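You operate a simulated robot arm through the tools that you are given. There is no shell and no other tool. Be economical: measure what you need, move in short steps, check, and stop when the job is done.

Carry out the task below with a simulated two-armed robot. There is one attempt and no reset: what you move stays moved.

JOB
Raise the camera to line 4 and point it at the amber can.
Fine: the can on the stack; free the brass knob, raise the collar, swing the camera till its lamp lights, lock the knob. The breadboard stays locked.

It is judged by the outcome, as a careful person would: the job done as asked, and still so three seconds after it is handed in. It fails if anything else is knocked over, pushed out of place, dropped, spilled or broken.

ROBOT AND FRAMES
Two 7-joint arms with fingered hands on one trunk, on a base that drives. Base frame: it is fixed to the floor where the robot stands at the start and does not move with it; the origin is under the middle of the robot, x ahead of it, y to its left, z up. Lengths are in m, angles in degrees, forces in N, time in s.
The left shoulder is at the start at [0.127, 0.185, 1.022], the right one opposite. With the tool pointing down near the work surface each hand reaches from about 0.1 to 0.9 m from the robot's upright axis, wherever it stands, measured 20 degrees to its own side. Places, roughly: brass knob of the camera collar [0.8, 0.2, 0.9]; camera [0.9, 0.1, 0.9]; camera collar [0.9, 0.2, 0.9]; knob of the breadboard [0.5, 0.2, 0.9]. Payload 4 kg a hand.
The tool frame of a hand sits at the grasp point between the pads (the TCP): z along the fingers, y along the line on which they close. The tips reach 0.026 m beyond it. The gripper opens to 0.132 m. The gripper's body begins 0.073 m behind the TCP. The gripper is a hand of 3 fingers: y runs from the thumb to the fingers, the wrist lies at [0, 0, -0.224] in the tool frame, and closing takes about 1.5 s.
Orientation is told as [roll, pitch, yaw] about the base's x, y, z axes, in that order, counted from this pose: with the fingers straight down and closing along the base's y, the tool's x points along the base's -x, its y along +y and its z along -z.

CONTROLS
- The arms move only by the tool move_arm. It takes "left_rows", "right_rows" or both (then of equal length, played together; a hand with none holds still); each is a list of rows, each an object (a shift or turn left out is 0, a gripper value left out holds the last) with "delta_rot": the turn, a rotation vector about the tool's x, y, z in degrees, a list of three; "slide": the shift along the tool's x, y, z in m, a list of three; "grip": the closure, from 0 (fully open) to 1 (shut). In form: [{"delta_rot": [rx, ry, rz], "slide": [dx, dy, dz], "grip": grip}, ...]. A call has 1 to 8 rows; each row shifts and turns the commanded pose from where the row before left it, along the tool's axes as they then stand. A row lasts 0.2 s, in which the tool goes at most 0.05 m and 8.6 degrees; a call with a longer step from one row to the next is refused whole, and so is a gripper value outside its range. Where a pose cannot be reached the arm comes as near as it can. A force on the tool above 40 N (or 10 N above the force at the start of the call, whichever is more), or a blocked arm, ends the call early, and 0.2 s more pass. The fingers move at their own pace (about 0.072 m/s each) and stop on an object; they squeeze with about 33 N. The grip force told is the motor's: it shows also when the fingers shut on nothing. Time passes only in rows, and 0.2 s behind the last, so rows that do not move let the fingers close. The reply holds the time, the measured pose of the TCP, the force on the tool along the base axes, the opening and the grip force, in the units named above and with some noise, with the torque about the TCP (base axes, N m) and any sound that the robot's microphone picked up, and new pictures: "views" is both (left out), scene, wrist or none (wrist: the cameras of the hands that moved).
- Cameras (640 x 400 px; columns grow to the right, rows downward): "scene" is now at [0.2899, 0.036, 1.2449]; the picture's right is [0.30, -0.95, -0.12], its down [-0.42, -0.02, -0.91] and it looks along [0.86, 0.32, -0.40] (base axes); focal length 214 px, centre (320, 200). "left" rides on the left gripper at [-0.062, 0.003, -0.092] in its tool frame; the picture's right is [-0.05, -1.00, 0.00], its down [0.83, -0.04, -0.56] and it looks along [0.55, -0.03, 0.83] (tool axes); focal length 230 px, centre (320, 200). "right" rides on the right gripper at [0.062, 0.003, -0.092] in its tool frame; the picture's right is [-0.05, 1.00, 0.00], its down [-0.83, -0.04, -0.56] and it looks along [-0.55, -0.03, 0.83] (tool axes); focal length 230 px, centre (320, 200). There is no depth. A picture from a camera that has moved, and an enlarged one, comes with that camera's place and axes in the base frame and with its lens. The place of the scene camera against the robot may be out by one fixed shift of up to 0.018 m in any direction.
- lift_body(by): slides the trunk up (or, below 0, down) by that many m; the arms and the scene camera ride with it, the base frame stays. It gives what a move gives, with no picture.
- drive_base(legs): drives the robot by 1 to 6 legs, each [ahead, left, turn to the left] in m, m and degrees, along the robot's own axes; the way and the turn of a leg run together, so that a leg with both is an arc; at most 1.5 m and 180 degrees a leg. The arms and the cameras ride along, it lands a little off, and it stops where it bumps. It gives what a move gives, and a new picture of the scene camera.
- grasp_type(shape, hand): the hand has 3 fingers and takes this shape, open, in about a second: jaw (thumb against the fingers, like two jaws); tri (thumb and two fingers); tip (a fingertip pinch); poke (one finger out to press); point (the index stretched); flat (the hand flat); cup (the hand cupped); fist (a fist). The gripper value then closes the fingers along that shape, each until it touches; the sizes above hold for jaw. It gives what a move gives, with no picture.
- head_to(pan, tilt): turns the head with the scene camera to pan (to the left, within 86 degrees either way) and tilt (down, from -29 to 69), counted from straight ahead of the robot. It gives what a move gives, and a new picture of the scene camera.
- enlarge(camera, box): a new picture of the part [left, top, right, bottom] of that camera's present view, enlarged. It takes no simulated time.
- hand_in(): hands the job in; it is judged then, once.

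Work in short steps. Places have to be worked out from the pictures, the camera data and where the tool is seen: move nearer, look again, correct. Check each grasp and each placing, and mend what went wrong. You have 120 turns and 260 pictures in all, those below and enlarged ones among them. Open the grippers and draw the arms clear of the work before you hand the job in, unless the task says otherwise; then end with one line.

The tools are called as a command line: name --argument value ..., lists and objects as JSON in quotes. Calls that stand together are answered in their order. move_arm: Moves the arms, as the interface text tells. Its arguments: {"type":"object","properties":{"left_rows":{"type":"array"},"right_rows":{"type":"array"},"views":{"type":"string","enum":["both","scene","wrist","none"]}},"required":[]} The other tools are called the same way: lift_body (by) slides the trunk up or down; grasp_type (shape, hand) gives the hand a shape; drive_base (legs) drives the base; head_to (pan, tilt) turns the head that bears the scene camera; enlarge (camera, box) takes an enlarged picture of a part of a camera's view; hand_in () hands the job in.

At the start:

```text
t: 0.0
left_eef_pos: [0.4666, 0.2984, 1.2598]
left_ee_rot: [0.0, 0.0, 0.0]
left_ft_force: [-1.0, -1.5, -0.2]
left_wrist_torque: [-0.01, -0.05, 0.02]
left_width: 0.1321
left_finger_force: 0.0
left_shape: jaw
right_eef_pos: [0.4869, -0.0508, 1.1747]
right_ee_rot: [0.0, -0.1, 0.0]
right_ft_force: [0.4, -0.1, 0.1]
right_wrist_torque: [-0.01, 0.0, 0.0]
right_width: 0.132
right_finger_force: 0.1
right_shape: jaw
trunk travel left (down, up): [-0.083, 0.378]
robot x, y, heading: [0.0006, 0.0016, -0.1]
head pan, tilt: [18.9, 4.3]
```

scene: 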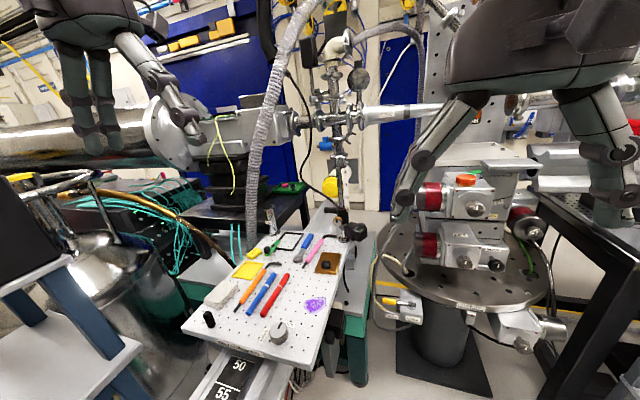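
right: 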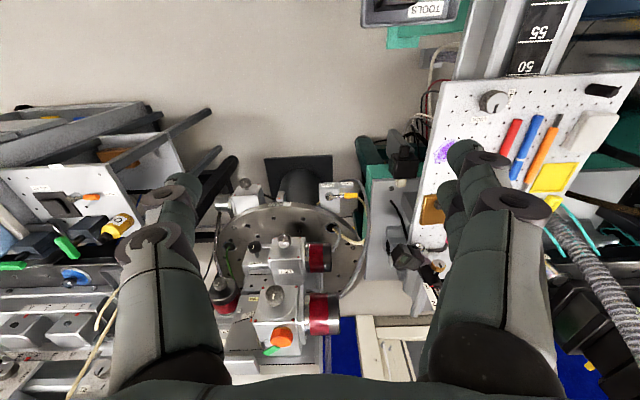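
left: 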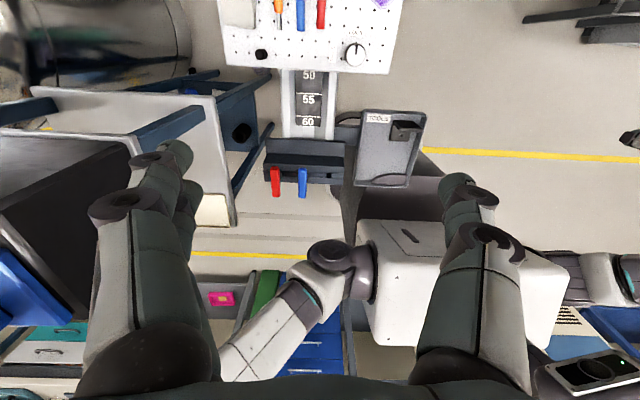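

The scene shows a post at the far end of the breadboard. I look closer at the post and the surroundings.

enlarge --camera "scene" --box '[270, 120, 430, 280]'

enlarge --camera "scene" --box '[380, 130, 560, 300]'

enlarge --camera "scene" --box '[180, 220, 380, 360]'

```text
2.50 times, centred on (350, 200) of scene
camera zoom: at [0.2899, 0.036, 1.2449], right [0.3, -0.95, -0.12], down [-0.42, -0.02, -0.91], along [0.86, 0.32, -0.4], focal length 536 px, centre (245, 200)
```

zoom: 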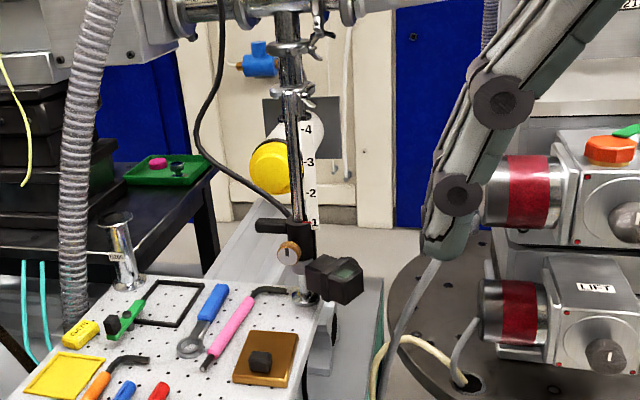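

```text
2.35 times, centred on (470, 215) of scene
camera zoom: at [0.2899, 0.036, 1.2449], right [0.3, -0.95, -0.12], down [-0.42, -0.02, -0.91], along [0.86, 0.32, -0.4], focal length 505 px, centre (-33, 165)
```

zoom: 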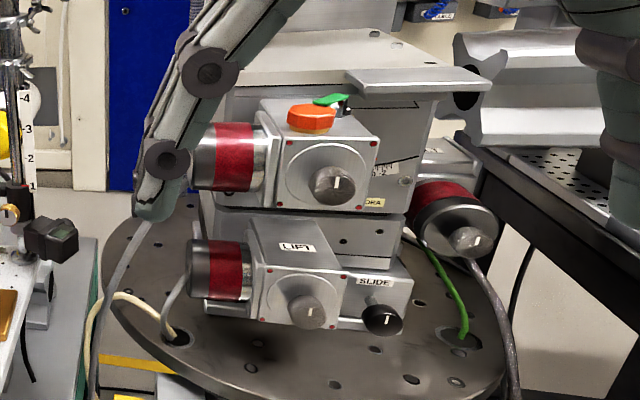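

```text
2.86 times, centred on (280, 290) of scene
camera zoom: at [0.2899, 0.036, 1.2449], right [0.3, -0.95, -0.12], down [-0.42, -0.02, -0.91], along [0.86, 0.32, -0.4], focal length 613 px, centre (434, -57)
```

zoom: 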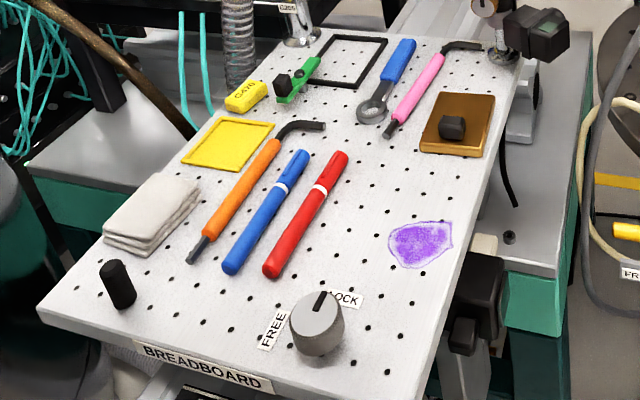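

enlarge --camera "scene" --box '[320, 160, 380, 250]'

enlarge --camera "scene" --box '[440, 160, 500, 200]'

```text
4.44 times, centred on (350, 205) of scene
camera zoom: at [0.2899, 0.036, 1.2449], right [0.3, -0.95, -0.12], down [-0.42, -0.02, -0.91], along [0.86, 0.32, -0.4], focal length 953 px, centre (187, 178)
```

zoom: 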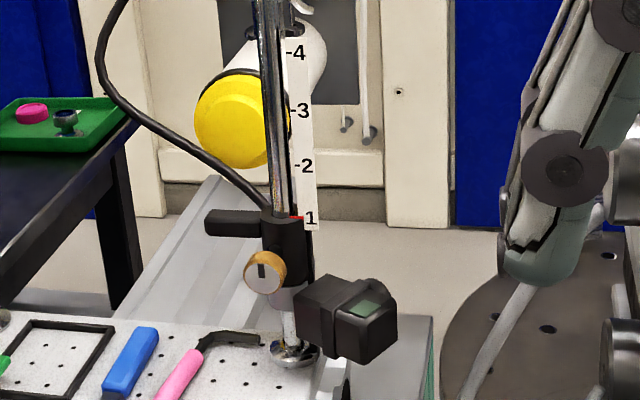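

```text
10.00 times, centred on (470, 180) of scene
camera zoom: at [0.2899, 0.036, 1.2449], right [0.3, -0.95, -0.12], down [-0.42, -0.02, -0.91], along [0.86, 0.32, -0.4], focal length 2145 px, centre (-1180, 400)
```

zoom: 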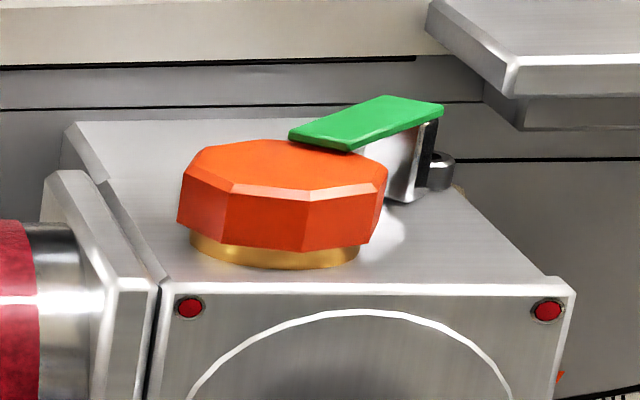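

The right hand hides part of the stage stack, so I move it to the right to see the whole stack.

move_arm --right_rows '[{"slide": [0, -0.05, 0]}, {"slide": [0.0, -0.05, 0]}, {"slide": [0.0, -0.05, 0]}, {"slide": [0, -0.05, 0]}, {"slide": [0, -0.05, 0]}]' --views "scene"

head_to --pan 0 --tilt 10

```text
t: 1.2
left_eef_pos: [0.467, 0.2974, 1.2593]
left_ee_rot: [0.2, 0.0, 0.0]
left_ft_force: [0.4, 0.4, -0.4]
left_wrist_torque: [0.02, 0.0, 0.02]
left_width: 0.1322
left_finger_force: 0.1
left_shape: jaw
right_eef_pos: [0.4974, -0.2918, 1.1566]
right_ee_rot: [0.2, 0.0, 0.0]
right_ft_force: [0.3, -0.3, 0.8]
right_wrist_torque: [0.04, 0.01, -0.01]
right_width: 0.1316
right_finger_force: 0.0
right_shape: jaw
right hand out of reach, approached as far as the arm can: row 5
trunk travel left (down, up): [-0.083, 0.378]
robot x, y, heading: [0.0023, -0.0013, -0.0]
head pan, tilt: [18.9, 4.3]
camera scene: at [0.2912, 0.0349, 1.2444], right [0.3, -0.95, -0.12], down [-0.42, -0.02, -0.91], along [0.85, 0.32, -0.41], focal length 214 px, centre (320, 200)
```

scene: 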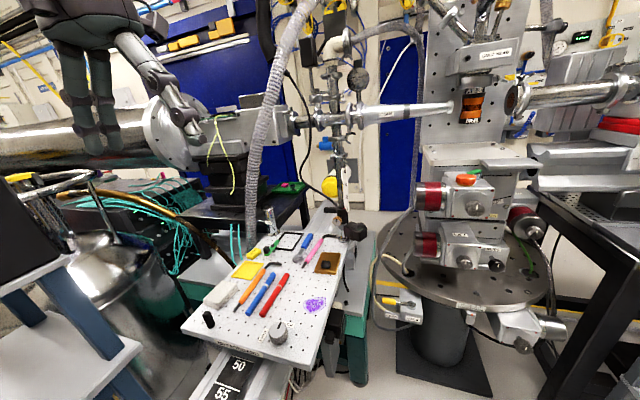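

```text
t: 2.0
left_eef_pos: [0.4657, 0.2989, 1.2606]
left_ee_rot: [0.0, -0.1, -0.1]
left_ft_force: [0.3, -0.6, -0.6]
left_wrist_torque: [-0.02, 0.0, -0.03]
left_width: 0.1318
left_finger_force: 0.0
left_shape: jaw
right_eef_pos: [0.4955, -0.2891, 1.1571]
right_ee_rot: [0.2, -0.1, 0.0]
right_ft_force: [-0.5, 0.1, 0.4]
right_wrist_torque: [-0.03, 0.02, 0.02]
right_width: 0.1321
right_finger_force: 0.1
right_shape: jaw
trunk travel left (down, up): [-0.083, 0.378]
robot x, y, heading: [-0.002, 0.002, 0.2]
head pan, tilt: [0.0, 10.0]
camera scene: at [0.2923, 0.0062, 1.2341], right [0.0, -1.0, 0.0], down [-0.51, 0.0, -0.86], along [0.86, 0.0, -0.51], focal length 214 px, centre (320, 200)
```

scene: 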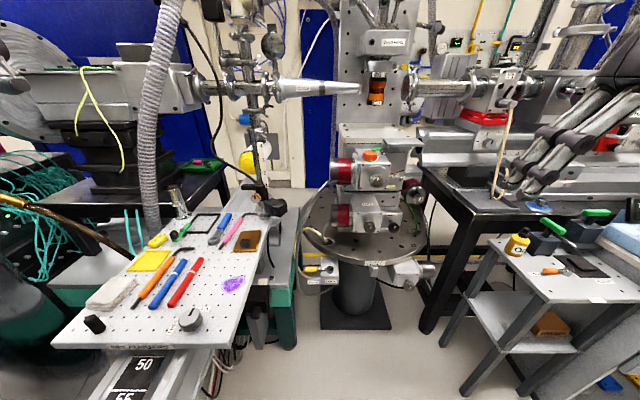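

An amber-banded can sits in the column above the stages; I look closer at it and at the collar.

enlarge --camera "scene" --box '[330, 20, 430, 200]'

enlarge --camera "scene" --box '[235, 130, 305, 220]'

```text
2.22 times, centred on (380, 110) of scene
camera zoom: at [0.2923, 0.0062, 1.2341], right [0.0, -1.0, 0.0], down [-0.51, 0.0, -0.86], along [0.86, 0.0, -0.51], focal length 477 px, centre (187, 400)
```

zoom: 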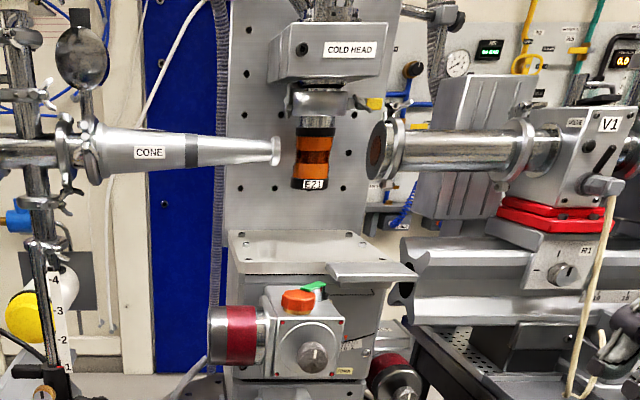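

```text
4.44 times, centred on (270, 175) of scene
camera zoom: at [0.2923, 0.0062, 1.2341], right [0.0, -1.0, 0.0], down [-0.51, 0.0, -0.86], along [0.86, 0.0, -0.51], focal length 953 px, centre (542, 311)
```

zoom: 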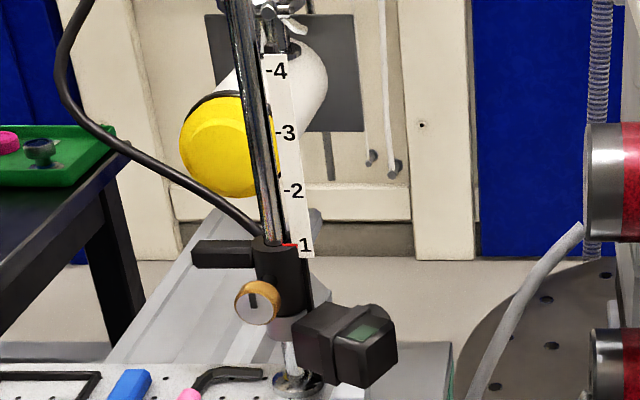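

The amber can E21 hangs under the cold head. Next I enlarge the collar/camera as much as possible to tell its parts.

head_to --pan 14 --tilt 5

enlarge --camera "scene" --box '[300, 190, 360, 240]'

```text
t: 2.8
left_eef_pos: [0.4657, 0.2985, 1.2608]
left_ee_rot: [-0.1, 0.0, 0.0]
left_ft_force: [-1.1, 0.1, 0.1]
left_wrist_torque: [0.02, -0.01, 0.01]
left_width: 0.1318
left_finger_force: 0.1
left_shape: jaw
right_eef_pos: [0.4959, -0.2894, 1.1576]
right_ee_rot: [0.2, -0.1, -0.1]
right_ft_force: [0.7, -0.3, 0.9]
right_wrist_torque: [-0.04, 0.0, -0.01]
right_width: 0.1319
right_finger_force: 0.0
right_shape: jaw
trunk travel left (down, up): [-0.083, 0.378]
robot x, y, heading: [-0.002, -0.0002, -0.1]
head pan, tilt: [14.0, 5.0]
camera scene: at [0.2918, 0.0284, 1.2429], right [0.23, -0.97, -0.09], down [-0.43, -0.02, -0.9], along [0.87, 0.24, -0.43], focal length 214 px, centre (320, 200)
```

scene: 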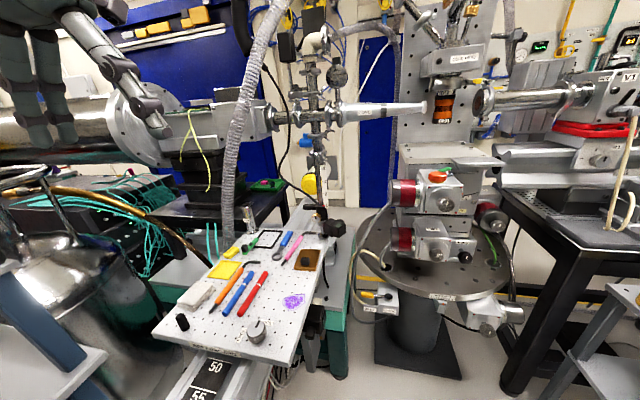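

```text
8.00 times, centred on (330, 215) of scene
camera zoom: at [0.2918, 0.0284, 1.2429], right [0.23, -0.97, -0.09], down [-0.43, -0.02, -0.9], along [0.87, 0.24, -0.43], focal length 1716 px, centre (240, 80)
```

zoom: 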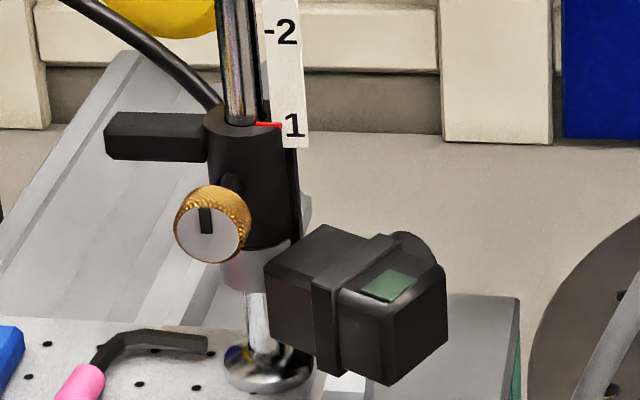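

The knob (with a slot mark) faces me, the handle points left, and the dark-green window on the camera is probably the lamp. I bring the left hand forward, then tip it so its fingers point toward the knob, to look through its wrist camera.

move_arm --left_rows '[{"slide": [-0.03, -0.03, 0]}, {"slide": [-0.03, -0.03, 0]}, {"slide": [-0.03, -0.03, 0]}, {"slide": [-0.03, -0.03, 0]}]' --views "none"

move_arm --left_rows '[{"delta_rot": [0, -8.5, 0]}, {"delta_rot": [0, -8.5, 0]}, {"delta_rot": [0, -8.5, 0]}, {"delta_rot": [0, -8.5, 0]}, {"delta_rot": [0, -8.5, 0]}, {"delta_rot": [0, -8.5, 0]}, {"delta_rot": [0, -8.5, 0]}, {"delta_rot": [0, -8.5, 0]}]'

```text
t: 3.8
left_eef_pos: [0.5591, 0.2003, 1.2141]
left_ee_rot: [-0.2, -0.1, 0.1]
left_ft_force: [0.3, 0.4, 0.7]
left_wrist_torque: [0.01, 0.02, 0.04]
left_width: 0.1322
left_finger_force: 0.1
left_shape: jaw
left hand out of reach, approached as far as the arm can: row 2, 3, 4
right_eef_pos: [0.4989, -0.2896, 1.1573]
right_ee_rot: [0.1, 0.0, 0.1]
right_ft_force: [0.9, 0.5, -0.9]
right_wrist_torque: [0.01, 0.01, 0.01]
right_width: 0.1322
right_finger_force: 0.1
right_shape: jaw
trunk travel left (down, up): [-0.083, 0.378]
robot x, y, heading: [0.0005, 0.0017, -0.1]
head pan, tilt: [14.0, 5.0]
```

```text
t: 5.6
left_eef_pos: [0.5555, 0.2016, 1.2154]
left_ee_rot: [0.0, -68.1, 0.0]
left_ft_force: [0.2, -0.6, 0.6]
left_wrist_torque: [0.02, -0.03, 0.02]
left_width: 0.1318
left_finger_force: 0.1
left_shape: jaw
right_eef_pos: [0.496, -0.2899, 1.1583]
right_ee_rot: [0.1, 0.0, 0.0]
right_ft_force: [-0.9, 0.1, 0.1]
right_wrist_torque: [-0.03, -0.01, -0.01]
right_width: 0.132
right_finger_force: 0.0
right_shape: jaw
trunk travel left (down, up): [-0.083, 0.378]
robot x, y, heading: [0.0003, -0.0016, -0.1]
head pan, tilt: [14.0, 5.0]
camera scene: at [0.2912, 0.0283, 1.2431], right [0.23, -0.97, -0.09], down [-0.43, -0.02, -0.9], along [0.87, 0.24, -0.42], focal length 214 px, centre (320, 200)
camera left: at [0.4927, 0.2065, 1.3072], right [0.02, -1.0, 0.05], down [-0.82, -0.04, -0.56], along [0.57, -0.03, -0.82], focal length 230 px, centre (320, 200)
```

scene: 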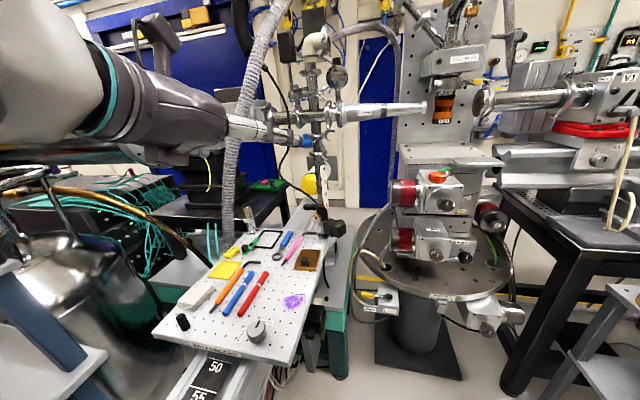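
left: 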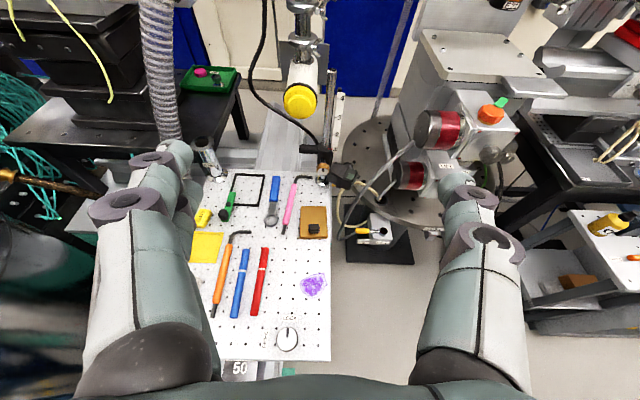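

The left wrist camera now shows post and collar; I enlarge both cameras there to triangulate knob, post and handle.

enlarge --camera "left" --box '[285, 85, 365, 205]'

enlarge --camera "scene" --box '[290, 150, 370, 250]'

```text
3.33 times, centred on (325, 145) of left
camera zoom: at [0.4927, 0.2065, 1.3072], right [0.02, -1.0, 0.05], down [-0.82, -0.04, -0.56], along [0.57, -0.03, -0.82], focal length 767 px, centre (303, 383)
```

zoom: 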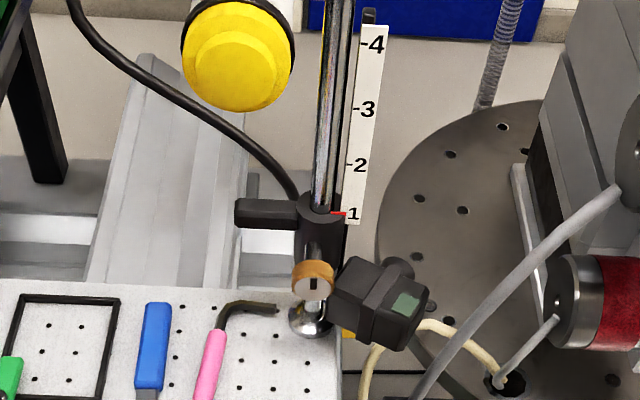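

```text
4.00 times, centred on (330, 200) of scene
camera zoom: at [0.2912, 0.0283, 1.2431], right [0.23, -0.97, -0.09], down [-0.43, -0.02, -0.9], along [0.87, 0.24, -0.42], focal length 858 px, centre (280, 200)
```

zoom: 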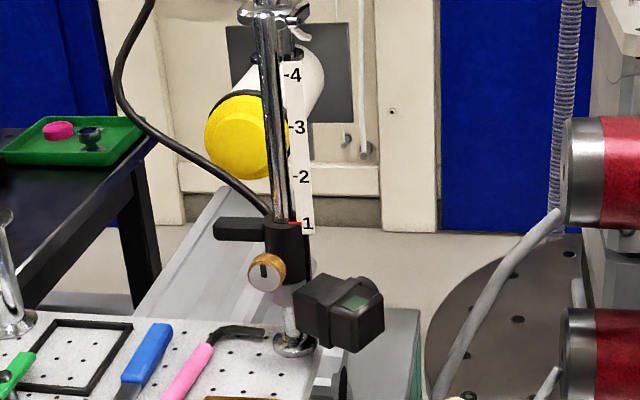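

Triangulation puts the knob near [0.81, 0.19, 0.95]. I finish levelling the left hand and bring it to about 0.13 m in front, a bit higher, for a close look.

move_arm --left_rows '[{"delta_rot": [0, -7.3, 0]}, {"delta_rot": [0, -7.3, 0]}, {"delta_rot": [0, -7.3, 0]}, {"slide": [0.042, -0.002, 0.02]}, {"slide": [0.042, -0.002, 0.02]}, {"slide": [0.042, -0.002, 0.02]}, {"slide": [0.042, -0.002, 0.02]}, {"slide": [0.042, -0.002, 0.02]}]'

enlarge --camera "left" --box '[240, 50, 440, 250]'

```text
t: 7.4
left_eef_pos: [0.6417, 0.1877, 1.0186]
left_ee_rot: [154.5, -88.6, -154.2]
left_ft_force: [-0.3, 0.2, 1.0]
left_wrist_torque: [-0.03, -0.02, -0.02]
left_width: 0.132
left_finger_force: 0.1
left_shape: jaw
right_eef_pos: [0.4827, -0.2958, 1.1648]
right_ee_rot: [0.5, -0.9, 0.1]
right_ft_force: [0.6, -0.3, -0.2]
right_wrist_torque: [-0.02, 0.04, -0.01]
right_width: 0.1318
right_finger_force: 0.2
right_shape: jaw
trunk travel left (down, up): [-0.083, 0.378]
robot x, y, heading: [-0.0026, 0.0001, 0.1]
head pan, tilt: [14.0, 5.0]
camera scene: at [0.2751, 0.0202, 1.2495], right [0.23, -0.97, -0.09], down [-0.42, -0.02, -0.91], along [0.88, 0.25, -0.41], focal length 214 px, centre (320, 200)
camera left: at [0.5481, 0.1915, 1.0792], right [0.0, -1.0, 0.04], down [-0.54, -0.04, -0.84], along [0.84, -0.02, -0.54], focal length 230 px, centre (320, 200)
```

scene: 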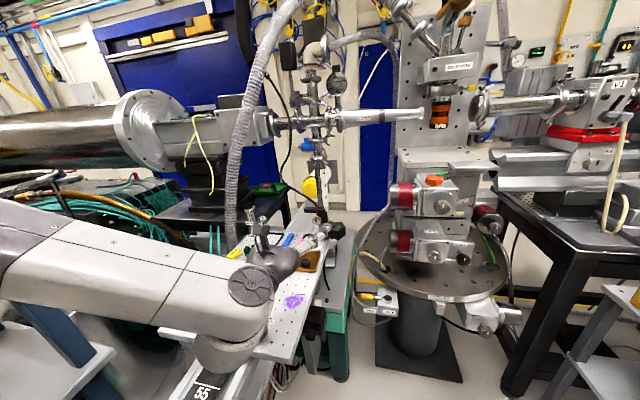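
left: 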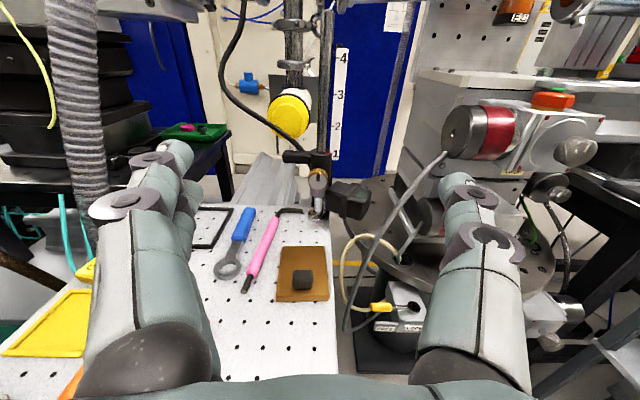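

```text
2.00 times, centred on (340, 150) of left
camera zoom: at [0.5481, 0.1915, 1.0792], right [0.0, -1.0, 0.04], down [-0.54, -0.04, -0.84], along [0.84, -0.02, -0.54], focal length 460 px, centre (280, 300)
```

zoom: 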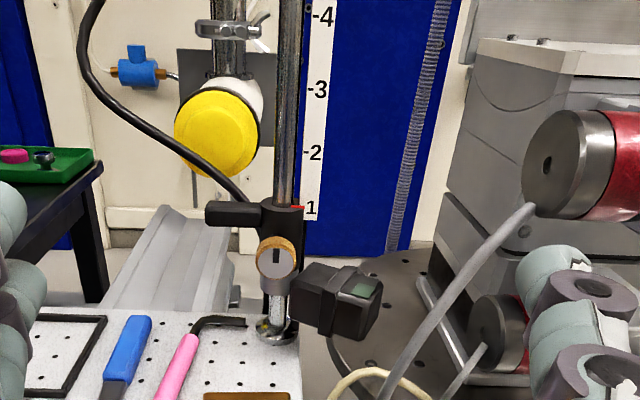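

The knob face now triangulates to about [0.83, 0.188, 0.933]. I zoom in to look for markings and the camera's clearance.

enlarge --camera "left" --box '[290, 135, 380, 225]'

enlarge --camera "scene" --box '[300, 190, 350, 240]'

```text
4.44 times, centred on (335, 180) of left
camera zoom: at [0.5481, 0.1915, 1.0792], right [0.0, -1.0, 0.04], down [-0.54, -0.04, -0.84], along [0.84, -0.02, -0.54], focal length 1022 px, centre (253, 289)
```

zoom: 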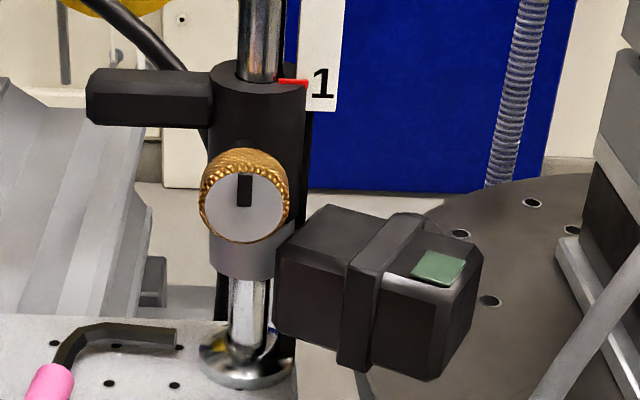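

```text
8.00 times, centred on (325, 215) of scene
camera zoom: at [0.2751, 0.0202, 1.2495], right [0.23, -0.97, -0.09], down [-0.42, -0.02, -0.91], along [0.88, 0.25, -0.41], focal length 1716 px, centre (280, 80)
```

zoom: 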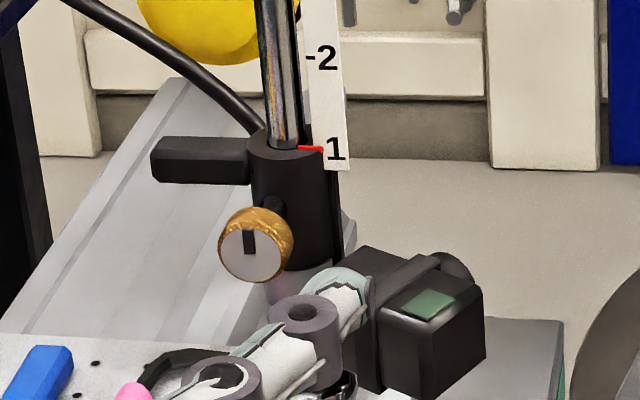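

The lamp window is at about [0.849, 0.120, 0.897], well below the knob, so a grip with fingers above/below the knob is clear. I roll the left hand 90° (so that it can later turn the knob counter-clockwise) and half close the fingers.

move_arm --left_rows '[{"delta_rot": [0, 0, 8.5], "grip": 0.6}, {"delta_rot": [0, 0, 8.5]}, {"delta_rot": [0, 0, 8.5]}, {"delta_rot": [0, 0, 8.5]}, {"delta_rot": [0, 0, 8.5]}, {"delta_rot": [0, 0, 8.5]}, {"delta_rot": [0, 0, 8.5]}, {"delta_rot": [0, 0, 8.5]}]' --views "none"

move_arm --left_rows '[{"delta_rot": [0, 0, 7.5]}, {"delta_rot": [0, 0, 7.5]}, {"delta_rot": [0, 0, 7]}, {"slide": [0, -0.03, 0.02]}, {"slide": [0, -0.03, 0.02]}]'

```text
t: 9.2
left_eef_pos: [0.6557, 0.1914, 1.0049]
left_ee_rot: [90.0, -21.9, -89.9]
left_ft_force: [0.4, 0.5, 0.3]
left_wrist_torque: [-0.02, -0.03, -0.01]
left_width: 0.0534
left_finger_force: 0.1
left_shape: jaw
right_eef_pos: [0.4969, -0.2891, 1.1578]
right_ee_rot: [0.1, -0.1, 0.0]
right_ft_force: [0.4, -0.1, -0.1]
right_wrist_torque: [-0.01, 0.0, 0.04]
right_width: 0.1321
right_finger_force: 0.1
right_shape: jaw
trunk travel left (down, up): [-0.083, 0.378]
robot x, y, heading: [0.0011, 0.0009, -0.3]
head pan, tilt: [14.0, 5.0]
```

```text
t: 10.4
left_eef_pos: [0.6613, 0.1917, 0.9951]
left_ee_rot: [89.9, -0.1, -89.9]
left_ft_force: [-0.1, 0.5, 0.0]
left_wrist_torque: [-0.02, -0.03, -0.05]
left_width: 0.0535
left_finger_force: 0.1
left_shape: jaw
left hand out of reach, approached as far as the arm can: row 4, 5
right_eef_pos: [0.4958, -0.2889, 1.1584]
right_ee_rot: [0.1, -0.1, 0.0]
right_ft_force: [-0.5, 0.4, 0.4]
right_wrist_torque: [-0.03, -0.03, 0.0]
right_width: 0.1321
right_finger_force: 0.0
right_shape: jaw
trunk travel left (down, up): [-0.083, 0.378]
robot x, y, heading: [0.0027, -0.0009, -0.2]
head pan, tilt: [14.0, 5.0]
camera scene: at [0.2913, 0.0283, 1.2432], right [0.23, -0.97, -0.09], down [-0.43, -0.02, -0.9], along [0.87, 0.24, -0.42], focal length 214 px, centre (320, 200)
camera left: at [0.5692, 0.1316, 0.9988], right [0.0, -0.05, -1.0], down [-0.56, 0.83, -0.04], along [0.83, 0.55, -0.03], focal length 230 px, centre (320, 200)
```

scene: 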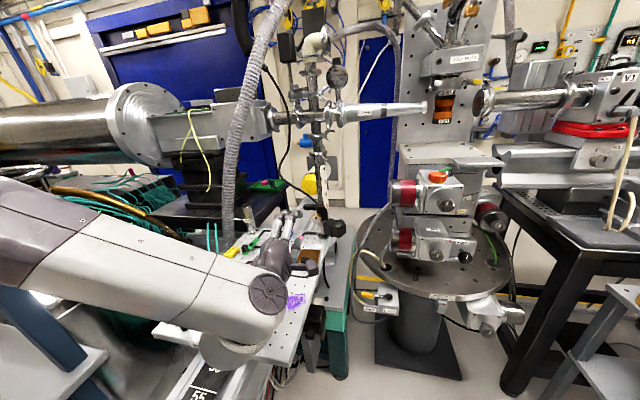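
left: 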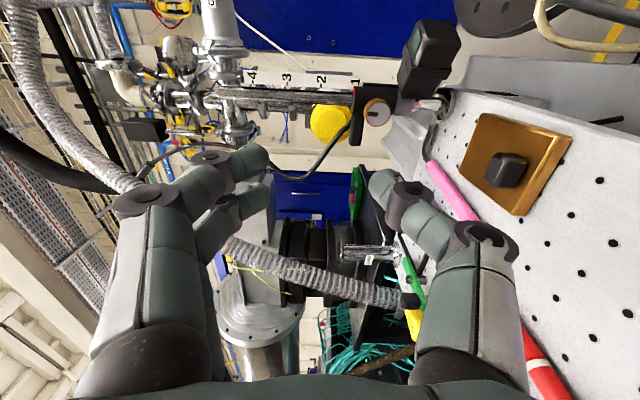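

The arm stalled short at this roll. I test whether it's the forward or the downward motion that is limited.

move_arm --left_rows '[{"slide": [0, 0, 0.03]}, {"slide": [0, 0, 0.03]}]' --views "none"

move_arm --left_rows '[{"slide": [0, -0.03, 0]}]' --views "none"

```text
t: 11.0
left_eef_pos: [0.6905, 0.1928, 0.9962]
left_ee_rot: [89.8, -0.1, -89.9]
left_ft_force: [0.7, 0.7, 0.7]
left_wrist_torque: [0.0, 0.02, 0.01]
left_width: 0.0533
left_finger_force: 0.0
left_shape: jaw
left hand out of reach, approached as far as the arm can: row 2
right_eef_pos: [0.4953, -0.2895, 1.1582]
right_ee_rot: [0.0, -0.1, 0.0]
right_ft_force: [-0.2, -0.3, -0.1]
right_wrist_torque: [-0.02, 0.0, 0.01]
right_width: 0.132
right_finger_force: 0.1
right_shape: jaw
trunk travel left (down, up): [-0.083, 0.378]
robot x, y, heading: [0.0044, -0.0008, -0.2]
head pan, tilt: [14.0, 5.0]
```

```text
t: 11.4
left_eef_pos: [0.6915, 0.1922, 0.9954]
left_ee_rot: [89.8, 0.0, -89.9]
left_ft_force: [0.0, -0.2, 0.4]
left_wrist_torque: [0.02, 0.0, 0.0]
left_width: 0.0535
left_finger_force: 0.1
left_shape: jaw
left hand out of reach, approached as far as the arm can: row 1
right_eef_pos: [0.4963, -0.2897, 1.1576]
right_ee_rot: [0.1, -0.1, 0.0]
right_ft_force: [0.2, 0.2, 0.0]
right_wrist_torque: [-0.02, -0.01, 0.05]
right_width: 0.1315
right_finger_force: 0.1
right_shape: jaw
trunk travel left (down, up): [-0.083, 0.378]
robot x, y, heading: [0.0009, 0.0023, 0.0]
head pan, tilt: [14.0, 5.0]
```

The wrist is near its bending limit because the target is close to the shoulder; backing the base about 0.2 m should straighten the arm. First I look to the sides for obstacles.

head_to --pan 86 --tilt 45

head_to --pan -86 --tilt 45

```text
t: 12.8
left_eef_pos: [0.6908, 0.191, 0.9947]
left_ee_rot: [89.8, 0.1, -89.9]
left_ft_force: [-0.5, 1.0, -0.3]
left_wrist_torque: [0.0, -0.01, -0.03]
left_width: 0.0534
left_finger_force: 0.0
left_shape: jaw
right_eef_pos: [0.4973, -0.29, 1.1589]
right_ee_rot: [0.1, -0.1, -0.1]
right_ft_force: [0.0, 0.0, 0.4]
right_wrist_torque: [0.0, -0.02, -0.01]
right_width: 0.132
right_finger_force: 0.0
right_shape: jaw
trunk travel left (down, up): [-0.083, 0.378]
robot x, y, heading: [-0.0018, 0.0025, 0.0]
head pan, tilt: [85.9, 45.0]
camera scene: at [0.1916, 0.0873, 1.2137], right [0.93, -0.07, -0.35], down [-0.3, -0.7, -0.64], along [-0.2, 0.71, -0.68], focal length 214 px, centre (320, 200)
```

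scene: 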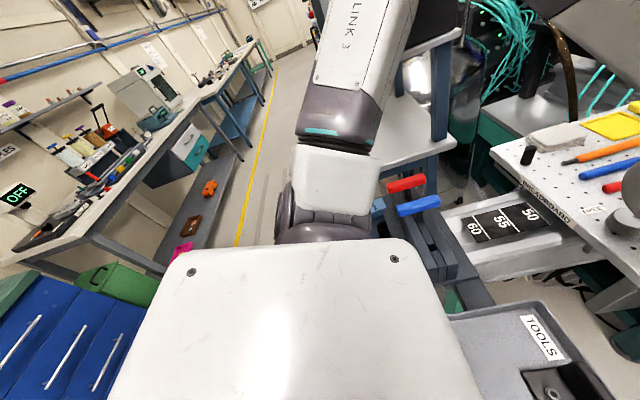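

```text
t: 15.4
left_eef_pos: [0.692, 0.1912, 0.9949]
left_ee_rot: [89.8, -0.1, -89.9]
left_ft_force: [0.1, 0.0, 0.3]
left_wrist_torque: [-0.01, 0.01, 0.01]
left_width: 0.0531
left_finger_force: 0.0
left_shape: jaw
right_eef_pos: [0.497, -0.2899, 1.1582]
right_ee_rot: [0.1, -0.2, 0.0]
right_ft_force: [-0.5, 0.5, 0.0]
right_wrist_torque: [0.0, -0.02, 0.01]
right_width: 0.1318
right_finger_force: 0.1
right_shape: jaw
trunk travel left (down, up): [-0.083, 0.378]
robot x, y, heading: [0.0023, 0.0013, -0.0]
head pan, tilt: [-85.9, 45.0]
camera scene: at [0.1915, -0.075, 1.2136], right [-0.93, -0.07, 0.35], down [-0.3, 0.71, -0.64], along [-0.2, -0.71, -0.68], focal length 214 px, centre (320, 200)
```

scene: 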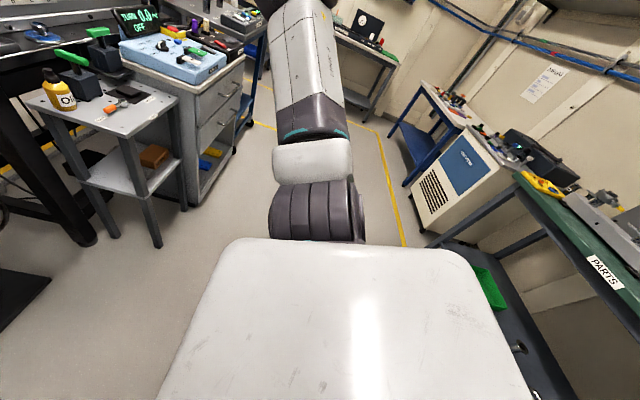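

There is free floor behind, and the breadboard surface is near z 0.83, well under the hand. I drive back 0.2 m.

drive_base --legs '[[-0.2, 0, 0]]'

head_to --pan 12 --tilt 5

```text
t: 17.0
left_eef_pos: [0.4932, 0.1934, 0.9953]
left_ee_rot: [89.8, 0.1, -89.8]
left_ft_force: [0.5, -0.1, -0.7]
left_wrist_torque: [-0.01, 0.03, -0.01]
left_width: 0.053
left_finger_force: 0.0
left_shape: jaw
right_eef_pos: [0.3007, -0.2894, 1.1578]
right_ee_rot: [0.0, 0.0, 0.1]
right_ft_force: [-1.4, 0.3, -0.5]
right_wrist_torque: [0.01, 0.01, 0.0]
right_width: 0.1319
right_finger_force: 0.1
right_shape: jaw
trunk travel left (down, up): [-0.083, 0.378]
robot x, y, heading: [-0.1989, 0.0018, 0.1]
head pan, tilt: [-85.9, 45.0]
camera scene: at [-0.005, -0.0748, 1.2136], right [-0.93, -0.07, 0.35], down [-0.3, 0.7, -0.64], along [-0.2, -0.71, -0.68], focal length 214 px, centre (320, 200)
```

scene: 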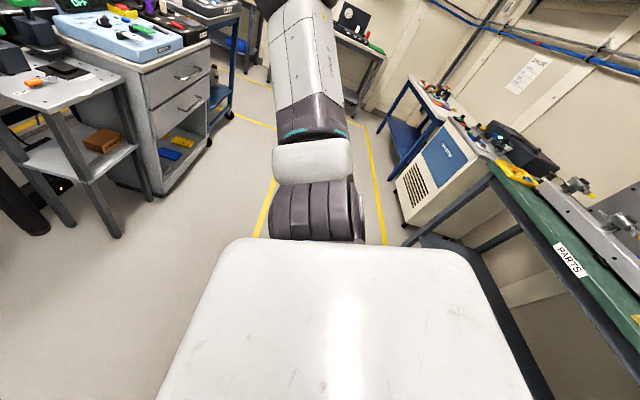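

```text
t: 18.7
left_eef_pos: [0.4941, 0.1926, 0.9949]
left_ee_rot: [89.8, 0.0, -89.9]
left_ft_force: [0.0, -0.3, -0.2]
left_wrist_torque: [0.02, -0.02, 0.02]
left_width: 0.0532
left_finger_force: 0.0
left_shape: jaw
right_eef_pos: [0.3023, -0.2889, 1.1576]
right_ee_rot: [0.1, -0.1, 0.1]
right_ft_force: [0.1, -0.7, -1.2]
right_wrist_torque: [0.01, 0.01, -0.01]
right_width: 0.1317
right_finger_force: 0.1
right_shape: jaw
trunk travel left (down, up): [-0.083, 0.378]
robot x, y, heading: [-0.1976, 0.0019, 0.3]
head pan, tilt: [12.0, 5.0]
camera scene: at [0.0963, 0.0256, 1.2426], right [0.2, -0.98, -0.07], down [-0.43, -0.02, -0.9], along [0.88, 0.21, -0.43], focal length 214 px, centre (320, 200)
```

scene: 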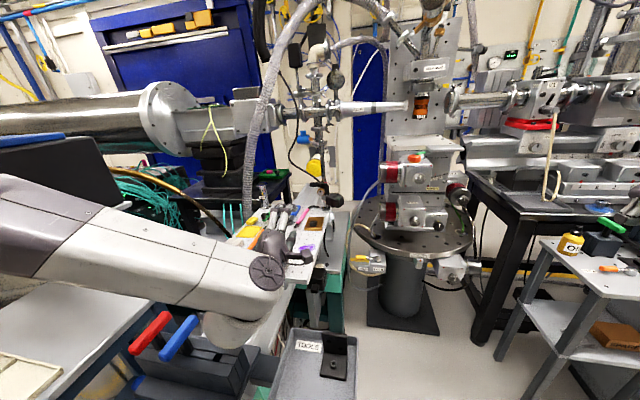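

The base is 0.2 m back. I move the left hand forward again along its axis.

move_arm --left_rows '[{"slide": [0, 0, 0.04]}, {"slide": [0, 0, 0.04]}, {"slide": [0, 0, 0.04]}, {"slide": [0, 0, 0.04]}, {"slide": [0, 0, 0.04]}, {"slide": [0, -0.03, 0.02]}, {"slide": [0, -0.03, 0.01]}]'

```text
t: 20.3
left_eef_pos: [0.568, 0.1942, 1.0122]
left_ee_rot: [89.5, 0.0, -89.6]
left_ft_force: [-0.3, 0.3, -0.6]
left_wrist_torque: [-0.01, 0.0, -0.01]
left_width: 0.053
left_finger_force: 0.0
left_shape: jaw
left hand out of reach, approached as far as the arm can: row 1, 2, 3, 4, 5, 6, 7
right_eef_pos: [0.3016, -0.2891, 1.157]
right_ee_rot: [0.1, -0.2, 0.0]
right_ft_force: [0.5, 0.2, -0.2]
right_wrist_torque: [0.01, 0.02, -0.01]
right_width: 0.1316
right_finger_force: 0.1
right_shape: jaw
trunk travel left (down, up): [-0.083, 0.378]
robot x, y, heading: [-0.1949, -0.0012, 0.1]
head pan, tilt: [12.0, 5.0]
camera scene: at [0.0965, 0.0257, 1.2426], right [0.2, -0.98, -0.07], down [-0.43, -0.02, -0.9], along [0.88, 0.21, -0.43], focal length 214 px, centre (320, 200)
camera left: at [0.4761, 0.1345, 1.016], right [-0.01, -0.05, -1.0], down [-0.56, 0.83, -0.04], along [0.83, 0.56, -0.04], focal length 230 px, centre (320, 200)
```

scene: 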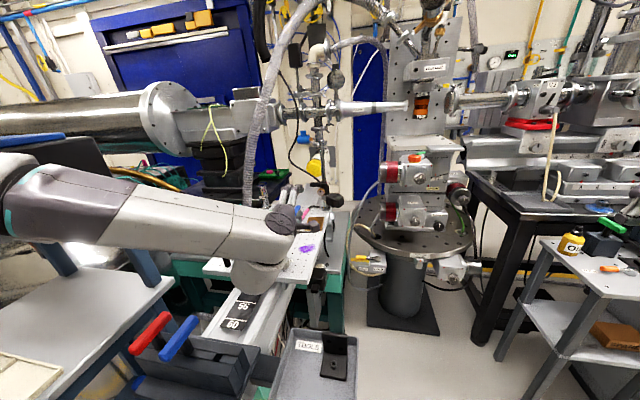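
left: 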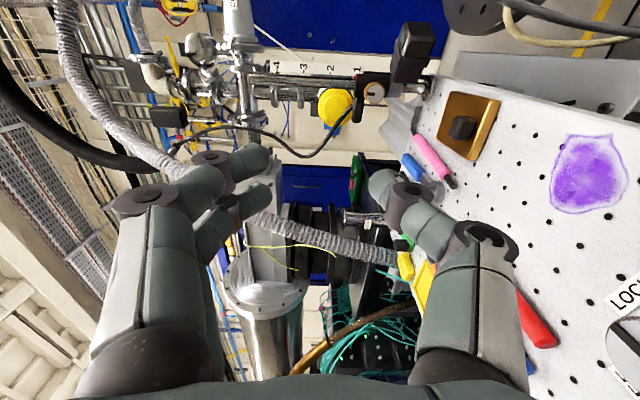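

The limit goes with this roll. I roll back by 90° (fingers level) and try reaching forward from there.

move_arm --left_rows '[{"delta_rot": [0, 0, -8.5]}, {"delta_rot": [0, 0, -8.5]}, {"delta_rot": [0, 0, -8.5]}, {"delta_rot": [0, 0, -8.5]}, {"delta_rot": [0, 0, -8.5]}, {"delta_rot": [0, 0, -8.5]}, {"delta_rot": [0, 0, -8.5]}, {"delta_rot": [0, 0, -8.5]}]' --views "none"

move_arm --left_rows '[{"delta_rot": [0, 0, -7.5]}, {"delta_rot": [0, 0, -7.5]}, {"delta_rot": [0, 0, -7]}, {"slide": [0, 0, 0.03]}, {"slide": [0, 0, 0.03]}, {"slide": [0, 0, 0.03]}, {"slide": [0, 0, 0.03]}, {"slide": [0, 0, 0.03]}]' --views "scene"

```text
t: 22.1
left_eef_pos: [0.5676, 0.1945, 1.0114]
left_ee_rot: [88.7, -68.2, -88.4]
left_ft_force: [-0.3, 0.2, -0.3]
left_wrist_torque: [-0.02, 0.02, 0.0]
left_width: 0.053
left_finger_force: 0.1
left_shape: jaw
right_eef_pos: [0.3013, -0.2884, 1.1574]
right_ee_rot: [0.1, -0.1, 0.2]
right_ft_force: [-0.3, -0.4, -0.7]
right_wrist_torque: [-0.03, -0.01, 0.0]
right_width: 0.1315
right_finger_force: 0.0
right_shape: jaw
trunk travel left (down, up): [-0.083, 0.378]
robot x, y, heading: [-0.1952, -0.0019, 0.1]
head pan, tilt: [12.0, 5.0]
```

```text
t: 23.9
left_eef_pos: [0.697, 0.2159, 1.0413]
left_ee_rot: [-3.5, -89.5, 3.8]
left_ft_force: [-0.6, -0.2, 0.3]
left_wrist_torque: [-0.02, 0.0, -0.01]
left_width: 0.053
left_finger_force: 0.0
left_shape: jaw
left hand out of reach, approached as far as the arm can: row 4, 6, 8
right_eef_pos: [0.3002, -0.2885, 1.1586]
right_ee_rot: [0.0, -0.2, 0.0]
right_ft_force: [-0.3, 0.0, 0.2]
right_wrist_torque: [-0.02, 0.01, 0.0]
right_width: 0.1318
right_finger_force: 0.0
right_shape: jaw
trunk travel left (down, up): [-0.083, 0.378]
robot x, y, heading: [-0.1982, -0.0021, 0.1]
head pan, tilt: [12.0, 5.0]
camera scene: at [0.0961, 0.026, 1.2428], right [0.2, -0.98, -0.07], down [-0.43, -0.02, -0.9], along [0.88, 0.21, -0.43], focal length 214 px, centre (320, 200)
```

scene: 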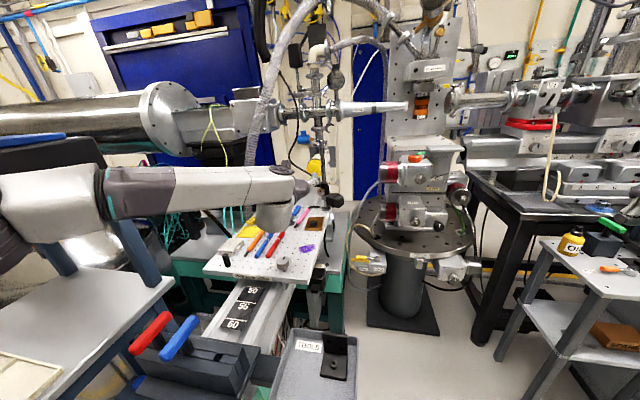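

The limit is wrist bending against the sideways forearm. If the robot stands further right, the left forearm will point straight ahead; I pull the hand back, then drive right 0.3 m.

move_arm --left_rows '[{"slide": [0, 0, -0.05]}, {"slide": [0, 0, -0.05]}, {"slide": [0, 0, -0.05]}, {"slide": [-0.03, 0, -0.03]}]' --views "none"

drive_base --legs '[[0, -0.3, 0]]'

```text
t: 24.9
left_eef_pos: [0.5175, 0.2099, 1.073]
left_ee_rot: [-4.8, -89.9, 5.2]
left_ft_force: [-0.2, -0.8, -0.1]
left_wrist_torque: [-0.02, 0.0, 0.0]
left_width: 0.053
left_finger_force: 0.1
left_shape: jaw
right_eef_pos: [0.3001, -0.2895, 1.1579]
right_ee_rot: [0.1, -0.2, 0.1]
right_ft_force: [-0.9, 0.5, 0.5]
right_wrist_torque: [0.01, -0.03, 0.03]
right_width: 0.132
right_finger_force: 0.1
right_shape: jaw
trunk travel left (down, up): [-0.083, 0.378]
robot x, y, heading: [-0.1954, -0.0009, 0.1]
head pan, tilt: [12.0, 5.0]
```

```text
t: 27.0
left_eef_pos: [0.5188, -0.0936, 1.0713]
left_ee_rot: [8.1, -89.8, -8.0]
left_ft_force: [0.1, 0.3, 0.7]
left_wrist_torque: [0.0, -0.02, 0.04]
left_width: 0.053
left_finger_force: 0.0
left_shape: jaw
right_eef_pos: [0.3012, -0.5925, 1.1582]
right_ee_rot: [0.1, 0.0, 0.1]
right_ft_force: [0.0, -0.2, -0.8]
right_wrist_torque: [0.02, 0.01, -0.01]
right_width: 0.1319
right_finger_force: 0.1
right_shape: jaw
trunk travel left (down, up): [-0.083, 0.378]
robot x, y, heading: [-0.1936, -0.307, 0.2]
head pan, tilt: [12.0, 5.0]
camera scene: at [0.0967, -0.2783, 1.2427], right [0.2, -0.98, -0.07], down [-0.43, -0.02, -0.9], along [0.88, 0.21, -0.43], focal length 214 px, centre (320, 200)
```

scene: 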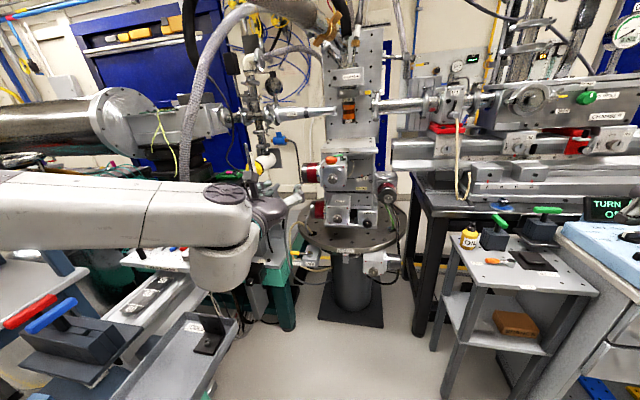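

Now I shift the left hand to the left and slightly forward in front of the knob.

move_arm --left_rows '[{"slide": [0, 0.047, 0.01]}, {"slide": [0, 0.047, 0.01]}, {"slide": [0, 0.047, 0.01]}, {"slide": [0, 0.047, 0.02]}, {"slide": [0, 0.047, 0.02]}, {"slide": [0, 0.047, 0.02]}]'

```text
refused: row 4 steps farther than a row can; nothing moved
```

move_arm --left_rows '[{"slide": [0, 0.045, 0.01]}, {"slide": [0, 0.045, 0.01]}, {"slide": [0, 0.045, 0.01]}, {"slide": [0, 0.045, 0.015]}, {"slide": [0, 0.045, 0.015]}, {"slide": [0, 0.045, 0.015]}, {"slide": [0, 0.01, 0.04]}]'

```text
t: 28.6
left_eef_pos: [0.6352, 0.1873, 1.072]
left_ee_rot: [6.0, -89.6, -5.7]
left_ft_force: [0.0, -1.1, 0.2]
left_wrist_torque: [0.0, 0.02, 0.02]
left_width: 0.0532
left_finger_force: 0.2
left_shape: jaw
right_eef_pos: [0.3031, -0.5928, 1.1559]
right_ee_rot: [0.1, 0.0, 0.0]
right_ft_force: [-0.3, 0.4, 0.3]
right_wrist_torque: [0.01, 0.04, 0.0]
right_width: 0.1318
right_finger_force: 0.1
right_shape: jaw
trunk travel left (down, up): [-0.083, 0.378]
robot x, y, heading: [-0.1964, -0.3008, -0.1]
head pan, tilt: [12.0, 5.0]
camera scene: at [0.0988, -0.2784, 1.2419], right [0.2, -0.98, -0.07], down [-0.44, -0.02, -0.9], along [0.88, 0.21, -0.43], focal length 214 px, centre (320, 200)
camera left: at [0.5436, 0.192, 1.1344], right [0.0, -1.0, 0.05], down [-0.56, -0.04, -0.83], along [0.83, -0.03, -0.56], focal length 230 px, centre (320, 200)
```

scene: 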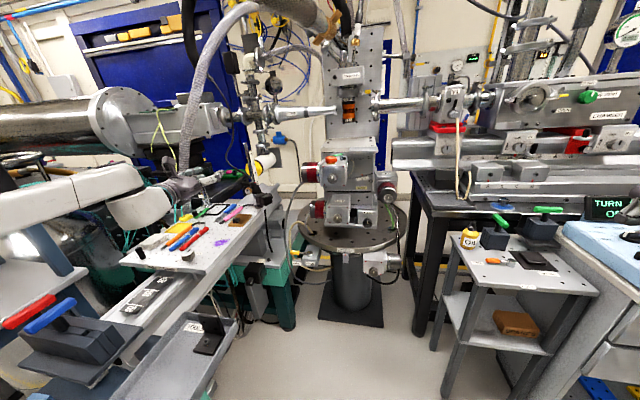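
left: 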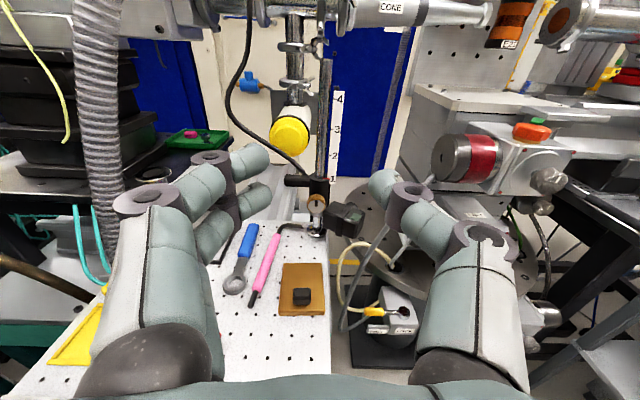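

No reach trouble now. I lower to the knob height and approach to x≈0.74.

move_arm --left_rows '[{"slide": [0.033, 0, 0.025]}, {"slide": [0.033, 0, 0.025]}, {"slide": [0.033, 0, 0.025]}, {"slide": [0.033, 0, 0.025]}]'

enlarge --camera "left" --box '[250, 40, 410, 200]'

```text
t: 29.6
left_eef_pos: [0.7398, 0.1964, 0.9648]
left_ee_rot: [2.7, -88.7, -2.6]
left_ft_force: [0.5, -0.3, 0.1]
left_wrist_torque: [-0.01, -0.04, -0.03]
left_width: 0.053
left_finger_force: 0.1
left_shape: jaw
left hand out of reach, approached as far as the arm can: row 3, 4
right_eef_pos: [0.3018, -0.5925, 1.1578]
right_ee_rot: [0.2, -0.1, 0.1]
right_ft_force: [0.1, -0.1, -0.2]
right_wrist_torque: [0.02, 0.02, -0.05]
right_width: 0.132
right_finger_force: 0.1
right_shape: jaw
trunk travel left (down, up): [-0.083, 0.378]
robot x, y, heading: [-0.1969, -0.301, 0.1]
head pan, tilt: [12.0, 5.0]
camera scene: at [0.0973, -0.2781, 1.2425], right [0.2, -0.98, -0.07], down [-0.43, -0.02, -0.9], along [0.88, 0.21, -0.43], focal length 214 px, centre (320, 200)
camera left: at [0.6489, 0.2016, 1.0287], right [0.0, -1.0, 0.05], down [-0.57, -0.04, -0.82], along [0.82, -0.03, -0.57], focal length 230 px, centre (320, 200)
```

scene: 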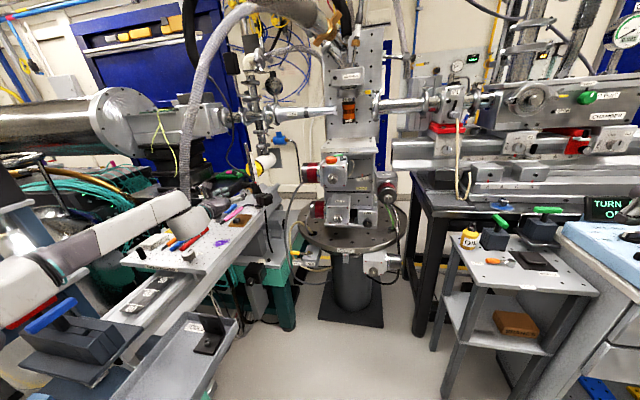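
left: 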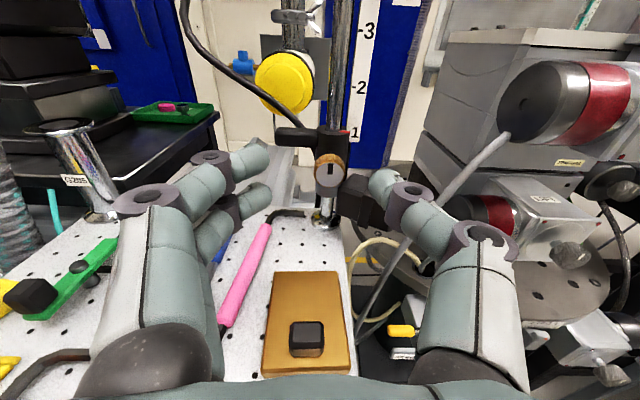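

```text
2.50 times, centred on (330, 120) of left
camera zoom: at [0.6489, 0.2016, 1.0287], right [0.0, -1.0, 0.05], down [-0.57, -0.04, -0.82], along [0.82, -0.03, -0.57], focal length 575 px, centre (295, 400)
```

zoom: 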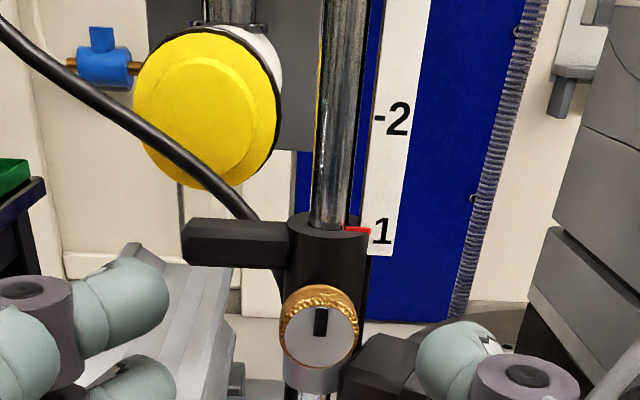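

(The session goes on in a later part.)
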